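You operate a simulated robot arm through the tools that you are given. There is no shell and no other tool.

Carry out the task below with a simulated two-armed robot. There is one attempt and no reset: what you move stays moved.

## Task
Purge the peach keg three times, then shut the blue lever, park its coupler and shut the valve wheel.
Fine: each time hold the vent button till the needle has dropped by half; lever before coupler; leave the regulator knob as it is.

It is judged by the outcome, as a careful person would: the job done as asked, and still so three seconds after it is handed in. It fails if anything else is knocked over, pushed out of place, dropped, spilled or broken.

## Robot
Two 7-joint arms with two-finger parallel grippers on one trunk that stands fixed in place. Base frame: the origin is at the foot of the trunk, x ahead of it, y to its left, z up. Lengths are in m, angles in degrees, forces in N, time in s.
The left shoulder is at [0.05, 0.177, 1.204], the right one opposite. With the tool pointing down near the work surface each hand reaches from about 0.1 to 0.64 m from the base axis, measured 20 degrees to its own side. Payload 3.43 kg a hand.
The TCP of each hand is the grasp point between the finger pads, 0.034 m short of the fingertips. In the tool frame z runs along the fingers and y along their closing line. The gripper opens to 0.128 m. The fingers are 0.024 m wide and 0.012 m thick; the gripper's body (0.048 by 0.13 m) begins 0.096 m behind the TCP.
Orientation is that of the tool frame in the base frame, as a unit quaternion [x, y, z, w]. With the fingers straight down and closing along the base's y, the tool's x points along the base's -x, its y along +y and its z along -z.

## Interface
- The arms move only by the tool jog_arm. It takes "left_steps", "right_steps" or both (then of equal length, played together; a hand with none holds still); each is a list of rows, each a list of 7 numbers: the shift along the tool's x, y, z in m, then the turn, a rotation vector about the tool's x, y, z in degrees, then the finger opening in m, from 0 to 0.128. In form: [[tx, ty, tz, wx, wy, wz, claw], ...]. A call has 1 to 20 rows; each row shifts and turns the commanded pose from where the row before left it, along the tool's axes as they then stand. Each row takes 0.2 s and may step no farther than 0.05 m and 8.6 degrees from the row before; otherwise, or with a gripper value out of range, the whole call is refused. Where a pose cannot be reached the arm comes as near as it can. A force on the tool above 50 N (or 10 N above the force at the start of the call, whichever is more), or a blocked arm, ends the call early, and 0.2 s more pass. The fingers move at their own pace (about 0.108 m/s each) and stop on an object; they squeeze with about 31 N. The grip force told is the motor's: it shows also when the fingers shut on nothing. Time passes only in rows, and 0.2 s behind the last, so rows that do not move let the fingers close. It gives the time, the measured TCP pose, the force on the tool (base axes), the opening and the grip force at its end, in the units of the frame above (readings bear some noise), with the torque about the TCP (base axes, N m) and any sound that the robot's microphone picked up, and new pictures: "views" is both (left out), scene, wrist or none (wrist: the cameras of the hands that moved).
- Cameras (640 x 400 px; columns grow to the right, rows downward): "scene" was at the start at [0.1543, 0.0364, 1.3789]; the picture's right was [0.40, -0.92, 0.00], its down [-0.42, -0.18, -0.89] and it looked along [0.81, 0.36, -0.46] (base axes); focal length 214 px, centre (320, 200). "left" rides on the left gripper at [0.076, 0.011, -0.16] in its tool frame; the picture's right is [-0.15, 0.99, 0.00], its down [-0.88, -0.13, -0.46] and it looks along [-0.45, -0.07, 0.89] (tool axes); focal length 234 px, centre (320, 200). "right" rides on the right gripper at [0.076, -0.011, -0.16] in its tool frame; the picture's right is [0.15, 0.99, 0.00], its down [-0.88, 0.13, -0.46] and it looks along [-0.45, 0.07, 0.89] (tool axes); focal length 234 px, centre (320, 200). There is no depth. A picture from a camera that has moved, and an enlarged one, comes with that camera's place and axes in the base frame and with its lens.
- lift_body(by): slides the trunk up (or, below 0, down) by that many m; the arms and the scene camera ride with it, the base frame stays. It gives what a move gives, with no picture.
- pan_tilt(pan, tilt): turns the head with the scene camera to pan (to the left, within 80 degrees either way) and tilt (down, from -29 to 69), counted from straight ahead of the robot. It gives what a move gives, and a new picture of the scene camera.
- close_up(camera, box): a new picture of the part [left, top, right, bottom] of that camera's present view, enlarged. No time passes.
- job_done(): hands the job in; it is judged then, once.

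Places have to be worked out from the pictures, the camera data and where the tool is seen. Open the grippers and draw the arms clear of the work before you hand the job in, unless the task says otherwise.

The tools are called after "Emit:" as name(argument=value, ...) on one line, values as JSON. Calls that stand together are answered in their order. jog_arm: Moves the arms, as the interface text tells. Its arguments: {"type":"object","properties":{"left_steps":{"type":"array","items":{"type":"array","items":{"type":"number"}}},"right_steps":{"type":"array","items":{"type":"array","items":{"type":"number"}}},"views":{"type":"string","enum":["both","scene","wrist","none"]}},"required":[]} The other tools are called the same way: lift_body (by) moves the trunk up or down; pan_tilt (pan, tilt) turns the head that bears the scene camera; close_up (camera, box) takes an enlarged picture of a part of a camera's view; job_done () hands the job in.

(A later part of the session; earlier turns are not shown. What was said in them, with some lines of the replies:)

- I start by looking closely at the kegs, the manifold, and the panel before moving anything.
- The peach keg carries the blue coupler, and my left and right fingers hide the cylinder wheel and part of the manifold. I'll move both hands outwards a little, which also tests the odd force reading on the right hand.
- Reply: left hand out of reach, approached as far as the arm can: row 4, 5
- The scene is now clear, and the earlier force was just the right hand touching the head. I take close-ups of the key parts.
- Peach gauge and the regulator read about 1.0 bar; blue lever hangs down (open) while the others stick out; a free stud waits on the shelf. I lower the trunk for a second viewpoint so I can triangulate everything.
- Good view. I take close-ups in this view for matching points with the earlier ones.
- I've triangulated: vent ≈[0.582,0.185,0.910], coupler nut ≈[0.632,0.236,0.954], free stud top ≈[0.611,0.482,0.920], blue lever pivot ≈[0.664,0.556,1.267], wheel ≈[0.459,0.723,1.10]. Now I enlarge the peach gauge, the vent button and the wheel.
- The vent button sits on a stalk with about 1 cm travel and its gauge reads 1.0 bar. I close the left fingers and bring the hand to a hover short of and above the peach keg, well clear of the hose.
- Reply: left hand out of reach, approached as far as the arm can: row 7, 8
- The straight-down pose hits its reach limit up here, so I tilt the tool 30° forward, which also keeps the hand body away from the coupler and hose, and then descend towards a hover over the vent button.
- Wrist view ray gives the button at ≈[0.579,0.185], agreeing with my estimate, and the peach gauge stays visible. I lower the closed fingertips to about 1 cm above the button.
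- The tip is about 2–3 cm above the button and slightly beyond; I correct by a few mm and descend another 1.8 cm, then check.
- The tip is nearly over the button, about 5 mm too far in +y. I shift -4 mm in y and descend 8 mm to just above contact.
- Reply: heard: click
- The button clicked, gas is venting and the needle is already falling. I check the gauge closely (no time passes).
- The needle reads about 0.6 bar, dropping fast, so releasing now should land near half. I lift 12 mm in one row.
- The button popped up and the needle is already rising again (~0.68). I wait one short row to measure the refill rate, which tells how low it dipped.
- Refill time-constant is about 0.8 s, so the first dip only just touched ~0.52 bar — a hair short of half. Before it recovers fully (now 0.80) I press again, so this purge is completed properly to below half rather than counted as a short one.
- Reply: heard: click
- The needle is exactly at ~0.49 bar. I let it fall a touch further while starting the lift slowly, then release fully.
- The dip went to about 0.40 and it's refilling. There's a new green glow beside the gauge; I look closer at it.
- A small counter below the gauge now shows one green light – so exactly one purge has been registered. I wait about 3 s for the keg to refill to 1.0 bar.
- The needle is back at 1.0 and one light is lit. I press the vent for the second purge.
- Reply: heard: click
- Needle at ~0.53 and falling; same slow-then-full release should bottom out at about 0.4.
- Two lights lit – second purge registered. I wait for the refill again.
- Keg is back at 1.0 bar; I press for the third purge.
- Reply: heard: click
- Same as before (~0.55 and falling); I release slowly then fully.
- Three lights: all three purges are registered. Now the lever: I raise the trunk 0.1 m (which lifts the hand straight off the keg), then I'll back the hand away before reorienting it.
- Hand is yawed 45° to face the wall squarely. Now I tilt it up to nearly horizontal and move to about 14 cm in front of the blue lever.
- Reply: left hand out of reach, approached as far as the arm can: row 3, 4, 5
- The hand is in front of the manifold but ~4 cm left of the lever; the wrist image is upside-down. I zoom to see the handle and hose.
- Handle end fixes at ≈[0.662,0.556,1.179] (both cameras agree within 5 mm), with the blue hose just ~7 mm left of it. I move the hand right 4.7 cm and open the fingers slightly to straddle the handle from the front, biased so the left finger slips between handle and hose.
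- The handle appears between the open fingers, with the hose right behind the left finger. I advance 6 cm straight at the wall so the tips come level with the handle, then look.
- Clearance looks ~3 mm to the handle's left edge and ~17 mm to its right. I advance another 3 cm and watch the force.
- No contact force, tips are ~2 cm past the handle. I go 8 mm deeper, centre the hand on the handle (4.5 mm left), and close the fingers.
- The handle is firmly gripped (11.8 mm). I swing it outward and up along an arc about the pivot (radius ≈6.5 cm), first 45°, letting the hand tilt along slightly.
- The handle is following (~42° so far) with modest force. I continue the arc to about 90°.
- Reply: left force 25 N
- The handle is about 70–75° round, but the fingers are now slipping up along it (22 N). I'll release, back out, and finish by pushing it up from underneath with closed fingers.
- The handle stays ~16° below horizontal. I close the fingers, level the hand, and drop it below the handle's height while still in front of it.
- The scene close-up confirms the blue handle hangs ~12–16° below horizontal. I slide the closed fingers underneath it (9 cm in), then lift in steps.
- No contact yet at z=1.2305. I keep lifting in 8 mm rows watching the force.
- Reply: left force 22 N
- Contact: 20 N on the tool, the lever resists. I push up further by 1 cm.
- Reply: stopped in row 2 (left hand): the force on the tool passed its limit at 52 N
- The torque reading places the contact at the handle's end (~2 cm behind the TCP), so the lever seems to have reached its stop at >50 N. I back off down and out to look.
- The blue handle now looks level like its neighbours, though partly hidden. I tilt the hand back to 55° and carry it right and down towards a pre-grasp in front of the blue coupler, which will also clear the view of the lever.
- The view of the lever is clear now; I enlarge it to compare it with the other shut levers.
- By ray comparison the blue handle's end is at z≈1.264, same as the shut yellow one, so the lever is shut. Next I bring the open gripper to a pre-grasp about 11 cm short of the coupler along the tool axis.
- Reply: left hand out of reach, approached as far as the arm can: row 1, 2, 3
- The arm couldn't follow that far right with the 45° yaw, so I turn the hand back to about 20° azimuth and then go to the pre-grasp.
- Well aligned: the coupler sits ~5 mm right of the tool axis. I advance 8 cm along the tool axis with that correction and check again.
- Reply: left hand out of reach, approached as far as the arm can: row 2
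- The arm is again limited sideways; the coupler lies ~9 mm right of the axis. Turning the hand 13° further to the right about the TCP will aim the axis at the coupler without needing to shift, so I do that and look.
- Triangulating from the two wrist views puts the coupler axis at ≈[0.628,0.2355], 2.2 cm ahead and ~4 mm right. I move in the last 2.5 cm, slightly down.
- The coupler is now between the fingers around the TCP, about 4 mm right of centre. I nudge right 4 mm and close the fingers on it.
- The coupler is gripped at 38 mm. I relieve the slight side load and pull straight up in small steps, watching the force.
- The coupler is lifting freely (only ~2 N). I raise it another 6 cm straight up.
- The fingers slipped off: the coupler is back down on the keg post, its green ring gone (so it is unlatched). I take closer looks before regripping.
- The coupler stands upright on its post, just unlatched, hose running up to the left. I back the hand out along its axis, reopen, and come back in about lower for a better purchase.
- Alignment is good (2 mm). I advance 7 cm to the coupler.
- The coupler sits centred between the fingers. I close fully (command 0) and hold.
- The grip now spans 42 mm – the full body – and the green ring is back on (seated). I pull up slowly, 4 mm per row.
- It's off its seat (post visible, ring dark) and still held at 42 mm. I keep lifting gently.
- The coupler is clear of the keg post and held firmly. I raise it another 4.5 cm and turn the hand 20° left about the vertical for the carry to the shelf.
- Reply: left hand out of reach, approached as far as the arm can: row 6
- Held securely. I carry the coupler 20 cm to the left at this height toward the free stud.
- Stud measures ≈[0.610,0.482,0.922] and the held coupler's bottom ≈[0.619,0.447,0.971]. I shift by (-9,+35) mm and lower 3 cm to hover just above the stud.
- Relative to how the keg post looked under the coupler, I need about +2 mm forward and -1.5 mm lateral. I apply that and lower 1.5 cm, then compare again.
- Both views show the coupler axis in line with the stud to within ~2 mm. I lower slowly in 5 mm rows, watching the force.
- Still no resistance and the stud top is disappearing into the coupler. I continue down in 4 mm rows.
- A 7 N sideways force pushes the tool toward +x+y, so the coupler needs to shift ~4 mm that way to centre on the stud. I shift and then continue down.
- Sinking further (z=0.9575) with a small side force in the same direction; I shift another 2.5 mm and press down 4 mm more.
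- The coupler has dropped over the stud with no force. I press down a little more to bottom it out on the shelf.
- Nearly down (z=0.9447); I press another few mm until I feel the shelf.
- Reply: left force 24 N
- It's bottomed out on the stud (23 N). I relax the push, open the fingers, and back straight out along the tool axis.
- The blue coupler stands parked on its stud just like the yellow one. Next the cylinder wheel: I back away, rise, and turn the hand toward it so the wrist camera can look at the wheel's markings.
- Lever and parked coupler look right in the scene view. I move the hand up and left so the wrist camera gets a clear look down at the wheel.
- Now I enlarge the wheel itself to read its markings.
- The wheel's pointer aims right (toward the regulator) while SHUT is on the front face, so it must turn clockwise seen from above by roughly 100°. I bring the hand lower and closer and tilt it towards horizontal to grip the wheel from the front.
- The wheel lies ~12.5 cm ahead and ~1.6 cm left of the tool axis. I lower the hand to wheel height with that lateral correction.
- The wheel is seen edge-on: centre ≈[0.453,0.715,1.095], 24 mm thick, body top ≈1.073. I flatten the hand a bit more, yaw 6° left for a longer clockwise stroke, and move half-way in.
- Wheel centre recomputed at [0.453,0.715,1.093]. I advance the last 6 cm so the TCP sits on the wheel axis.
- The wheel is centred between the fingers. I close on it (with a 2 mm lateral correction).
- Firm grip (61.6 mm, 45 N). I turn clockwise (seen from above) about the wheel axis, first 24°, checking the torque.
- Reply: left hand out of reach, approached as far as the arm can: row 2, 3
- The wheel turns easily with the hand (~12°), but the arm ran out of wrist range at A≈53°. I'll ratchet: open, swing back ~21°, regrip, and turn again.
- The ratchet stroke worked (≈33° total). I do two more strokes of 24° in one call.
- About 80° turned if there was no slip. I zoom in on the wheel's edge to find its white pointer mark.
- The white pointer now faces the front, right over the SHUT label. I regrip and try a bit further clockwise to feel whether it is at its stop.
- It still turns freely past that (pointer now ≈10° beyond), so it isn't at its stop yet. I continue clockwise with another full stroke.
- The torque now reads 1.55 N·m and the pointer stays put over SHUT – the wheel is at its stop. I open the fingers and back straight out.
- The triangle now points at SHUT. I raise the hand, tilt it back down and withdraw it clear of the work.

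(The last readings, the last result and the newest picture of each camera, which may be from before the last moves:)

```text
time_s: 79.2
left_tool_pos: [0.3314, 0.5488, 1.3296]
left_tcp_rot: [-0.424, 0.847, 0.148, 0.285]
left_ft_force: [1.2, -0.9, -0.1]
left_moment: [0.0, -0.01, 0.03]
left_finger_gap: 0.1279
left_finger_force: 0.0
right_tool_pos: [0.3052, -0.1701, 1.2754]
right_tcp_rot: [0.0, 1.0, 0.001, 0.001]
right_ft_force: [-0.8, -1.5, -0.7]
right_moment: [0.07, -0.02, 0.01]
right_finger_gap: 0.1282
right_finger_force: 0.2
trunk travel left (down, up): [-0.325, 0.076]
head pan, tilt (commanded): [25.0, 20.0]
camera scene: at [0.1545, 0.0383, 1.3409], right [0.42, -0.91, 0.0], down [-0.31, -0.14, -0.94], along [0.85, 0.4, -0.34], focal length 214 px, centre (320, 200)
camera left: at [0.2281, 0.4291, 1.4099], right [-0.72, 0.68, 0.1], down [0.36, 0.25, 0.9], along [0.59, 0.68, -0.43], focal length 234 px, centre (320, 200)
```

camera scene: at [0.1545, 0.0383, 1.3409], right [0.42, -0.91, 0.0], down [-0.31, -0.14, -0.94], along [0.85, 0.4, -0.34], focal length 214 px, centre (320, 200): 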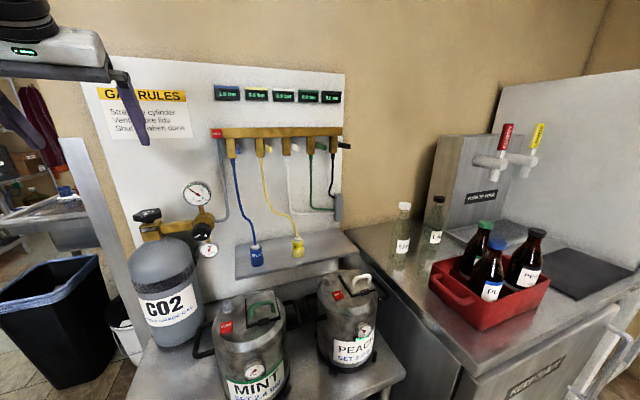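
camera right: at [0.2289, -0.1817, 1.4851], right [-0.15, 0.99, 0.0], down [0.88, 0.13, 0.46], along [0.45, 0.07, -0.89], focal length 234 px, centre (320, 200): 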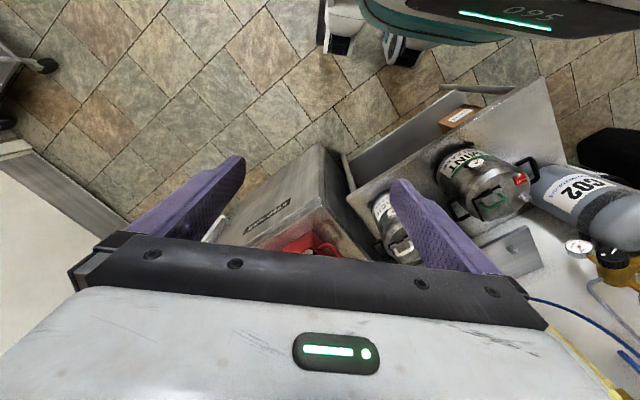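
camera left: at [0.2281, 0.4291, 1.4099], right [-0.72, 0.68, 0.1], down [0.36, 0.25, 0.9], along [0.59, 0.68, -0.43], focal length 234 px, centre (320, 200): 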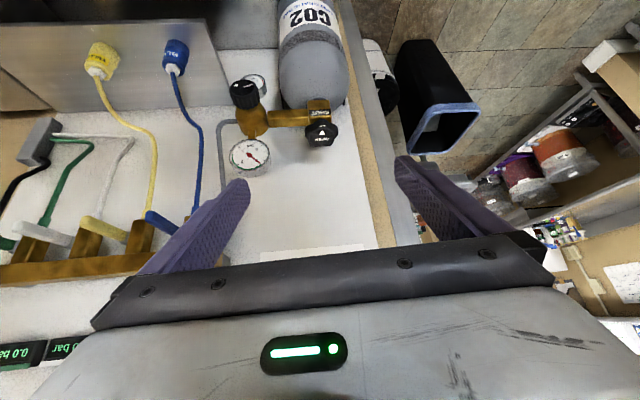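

Everything is in view now; I inspect each result closely: wheel, lever, parked coupler, regulator knob and the peach keg.

Emit:
close_up(camera="scene", box=[120, 170, 248, 260])

Emit:
close_up(camera="scene", box=[205, 120, 301, 180])

Emit:
close_up(camera="scene", box=[225, 210, 337, 290])

Emit:
close_up(camera="scene", box=[200, 255, 392, 385])

Emit:
close_up(camera="left", box=[290, 90, 350, 160])

Emit:
close_up(camera="left", box=[60, 200, 220, 290])

```text
4.44 times, centred on (184, 215) of scene
camera zoom: at [0.1545, 0.0383, 1.3409], right [0.42, -0.91, 0.0], down [-0.31, -0.14, -0.94], along [0.85, 0.4, -0.34], focal length 953 px, centre (924, 133)
```

zoom: 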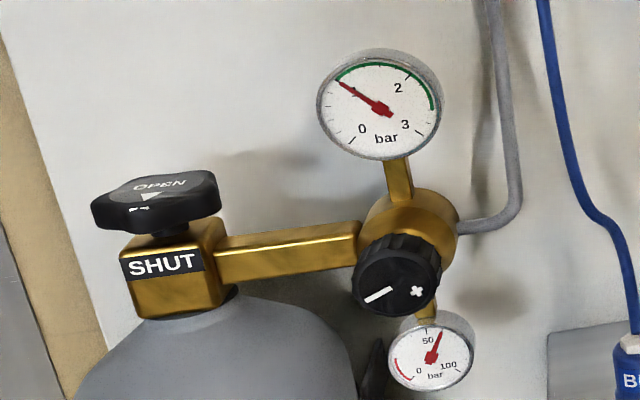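

```text
6.67 times, centred on (253, 150) of scene
camera zoom: at [0.1545, 0.0383, 1.3409], right [0.42, -0.91, 0.0], down [-0.31, -0.14, -0.94], along [0.85, 0.4, -0.34], focal length 1430 px, centre (767, 533)
```

zoom: 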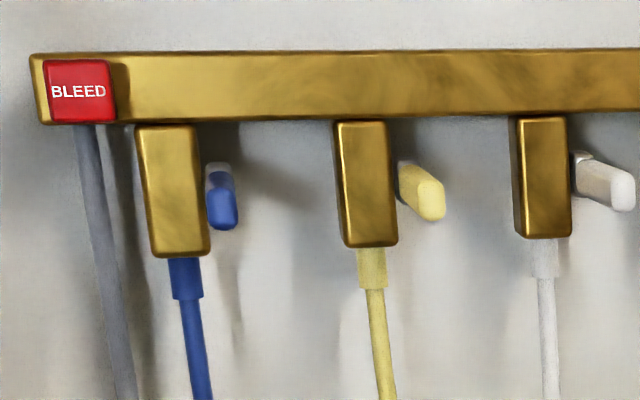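

```text
5.00 times, centred on (281, 250) of scene
camera zoom: at [0.1545, 0.0383, 1.3409], right [0.42, -0.91, 0.0], down [-0.31, -0.14, -0.94], along [0.85, 0.4, -0.34], focal length 1072 px, centre (515, -50)
```

zoom: 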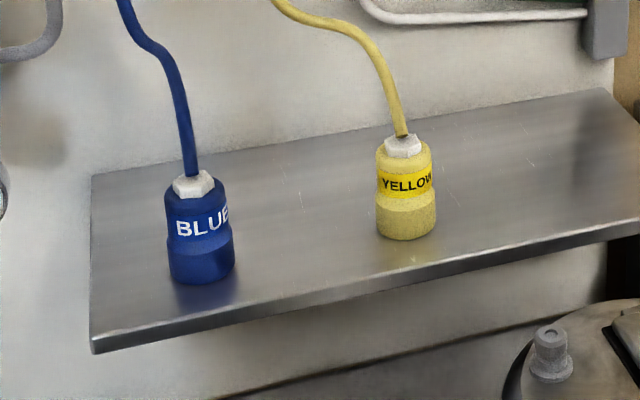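

```text
3.08 times, centred on (296, 320) of scene
camera zoom: at [0.1545, 0.0383, 1.3409], right [0.42, -0.91, 0.0], down [-0.31, -0.14, -0.94], along [0.85, 0.4, -0.34], focal length 660 px, centre (394, -169)
```

zoom: 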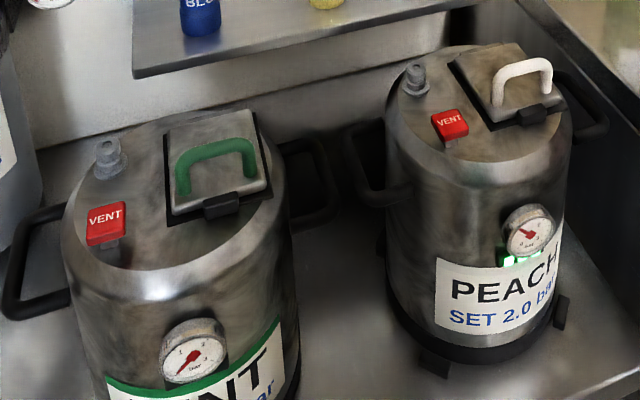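

```text
5.71 times, centred on (320, 125) of left
camera zoom: at [0.2281, 0.4291, 1.4099], right [-0.72, 0.68, 0.1], down [0.36, 0.25, 0.9], along [0.59, 0.68, -0.43], focal length 1338 px, centre (320, 629)
```

zoom: 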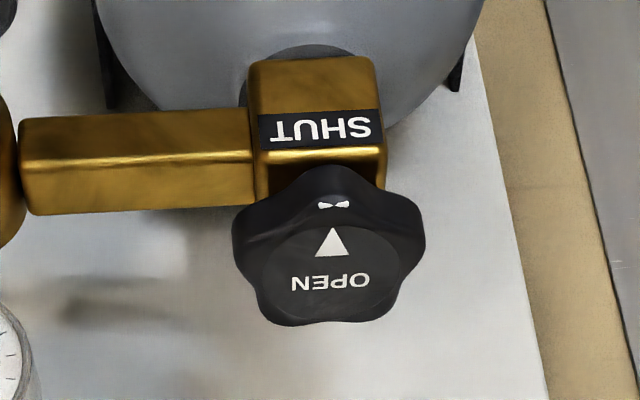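

```text
4.00 times, centred on (140, 245) of left
camera zoom: at [0.2281, 0.4291, 1.4099], right [-0.72, 0.68, 0.1], down [0.36, 0.25, 0.9], along [0.59, 0.68, -0.43], focal length 937 px, centre (1040, 20)
```

zoom: 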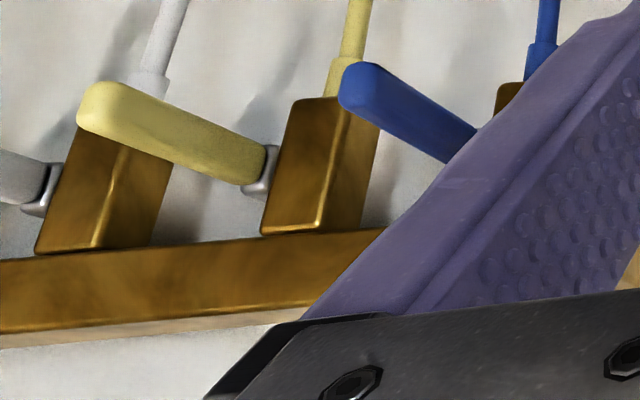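

All checks out: the wheel's triangle points to SHUT, blue lever is level with the other shut levers, the blue coupler stands on its stud, the regulator knob is untouched, and the peach counter shows its lights. I draw the left arm further back from the work.

Emit:
jog_arm(left_steps=[[0.035, -0.004, -0.0111, 0, 0, 0, 0.128], [0.035, -0.004, -0.0111, 0, 0, 0, 0.128], [0.035, -0.004, -0.0111, 0, 0, 0, 0.128], [0.035, -0.004, -0.0111, 0, 0, 0, 0.128], [0, 0, 0, 0, 0, 0, 0.128], [0, 0, 0, 0, 0, 0, 0.128]], views="both")

Emit:
close_up(camera="scene", box=[200, 70, 360, 170])

Emit:
close_up(camera="scene", box=[330, 300, 394, 350])

```text
time_s: 80.6
left_tool_pos: [0.2644, 0.4306, 1.279]
left_tcp_rot: [-0.424, 0.847, 0.146, 0.286]
left_ft_force: [-1.2, 0.1, -0.3]
left_moment: [0.03, 0.0, 0.01]
left_finger_gap: 0.128
left_finger_force: 0.1
right_tool_pos: [0.3062, -0.1699, 1.2771]
right_tcp_rot: [0.0, 1.0, 0.001, 0.0]
right_ft_force: [-0.1, 0.2, -0.3]
right_moment: [0.02, 0.02, 0.03]
right_finger_gap: 0.1281
right_finger_force: 0.1
trunk travel left (down, up): [-0.325, 0.076]
head pan, tilt (commanded): [25.0, 20.0]
camera scene: at [0.155, 0.0389, 1.3408], right [0.42, -0.91, 0.0], down [-0.31, -0.14, -0.94], along [0.85, 0.4, -0.34], focal length 214 px, centre (320, 200)
camera left: at [0.1609, 0.3105, 1.3586], right [-0.72, 0.68, 0.1], down [0.36, 0.26, 0.9], along [0.59, 0.68, -0.43], focal length 234 px, centre (320, 200)
```

scene: 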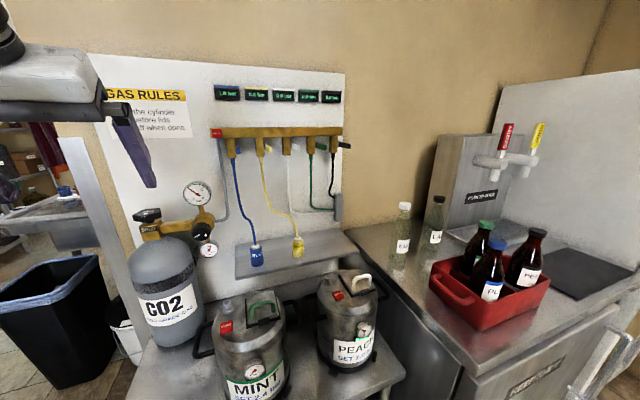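
left: 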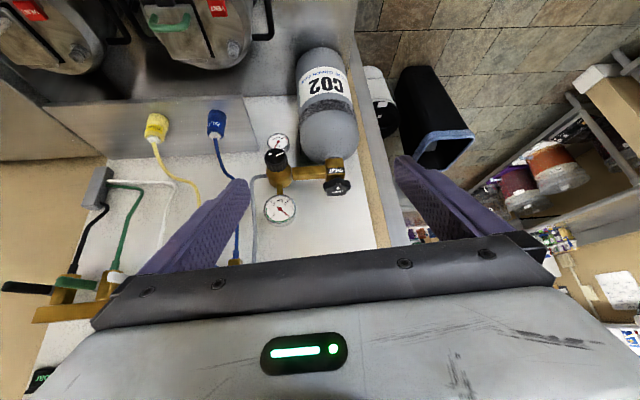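

```text
4.00 times, centred on (280, 120) of scene
camera zoom: at [0.155, 0.0389, 1.3408], right [0.42, -0.91, 0.0], down [-0.31, -0.14, -0.94], along [0.85, 0.4, -0.34], focal length 858 px, centre (480, 520)
```

zoom: 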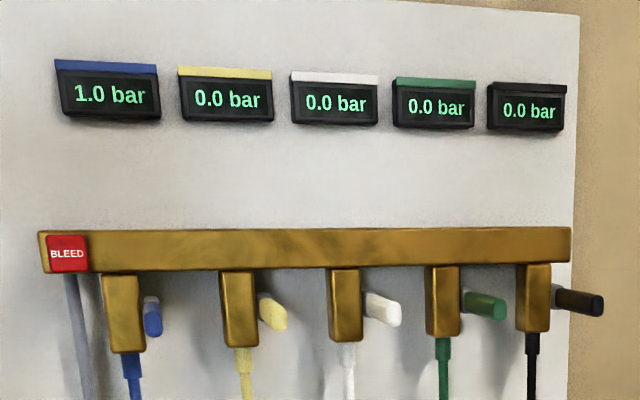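

```text
8.00 times, centred on (362, 325) of scene
camera zoom: at [0.155, 0.0389, 1.3408], right [0.42, -0.91, 0.0], down [-0.31, -0.14, -0.94], along [0.85, 0.4, -0.34], focal length 1716 px, centre (-16, -800)
```

zoom: 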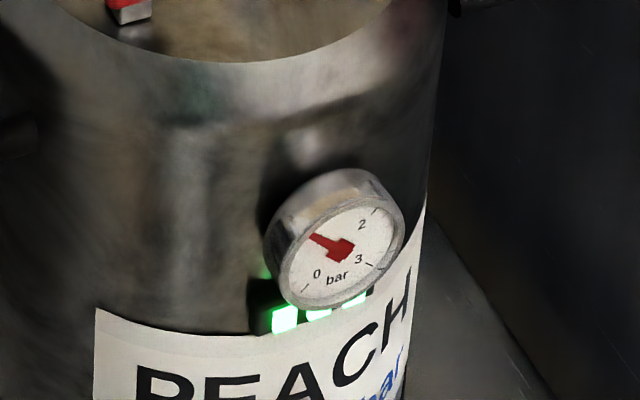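

The peach counter shows three green lights, its needle is back at 1.0 bar, and the lever, coupler and wheel are as asked. Nothing else has moved. Both grippers are open and clear of the work, so I hand the job in.

Emit:
job_done()

```text
The job is handed in.
```

The job is handed in. The peach keg is purged three times, and the blue lever, its coupler and the valve wheel were then dealt with in the order you asked.

- **Purges:** The keg's counter shows three green lights, and each counted dip went to about 0.4 bar from 1.0. My very first press stopped at about 0.52 bar, just short of half. I pressed again before the keg had refilled, and the two presses together registered as one purge. In all I pressed the vent four times.
- **Blue lever:** It is level with the other shut levers, within about 2°. It resisted more than 50 N at the end of its travel.
- **Coupler:** It sits on the free stud next to the yellow one. On my first try it slipped from the grip and settled back on the keg post. I regripped it and carried it across without further trouble.
- **Valve wheel:** I turned it clockwise to its stop, and the pointer now faces the SHUT label.
- **Regulator knob:** I did not touch it.

The blue display still reads 1.0 bar. I take that to be gas trapped in the line; I did not press BLEED, since you didn't ask for it.
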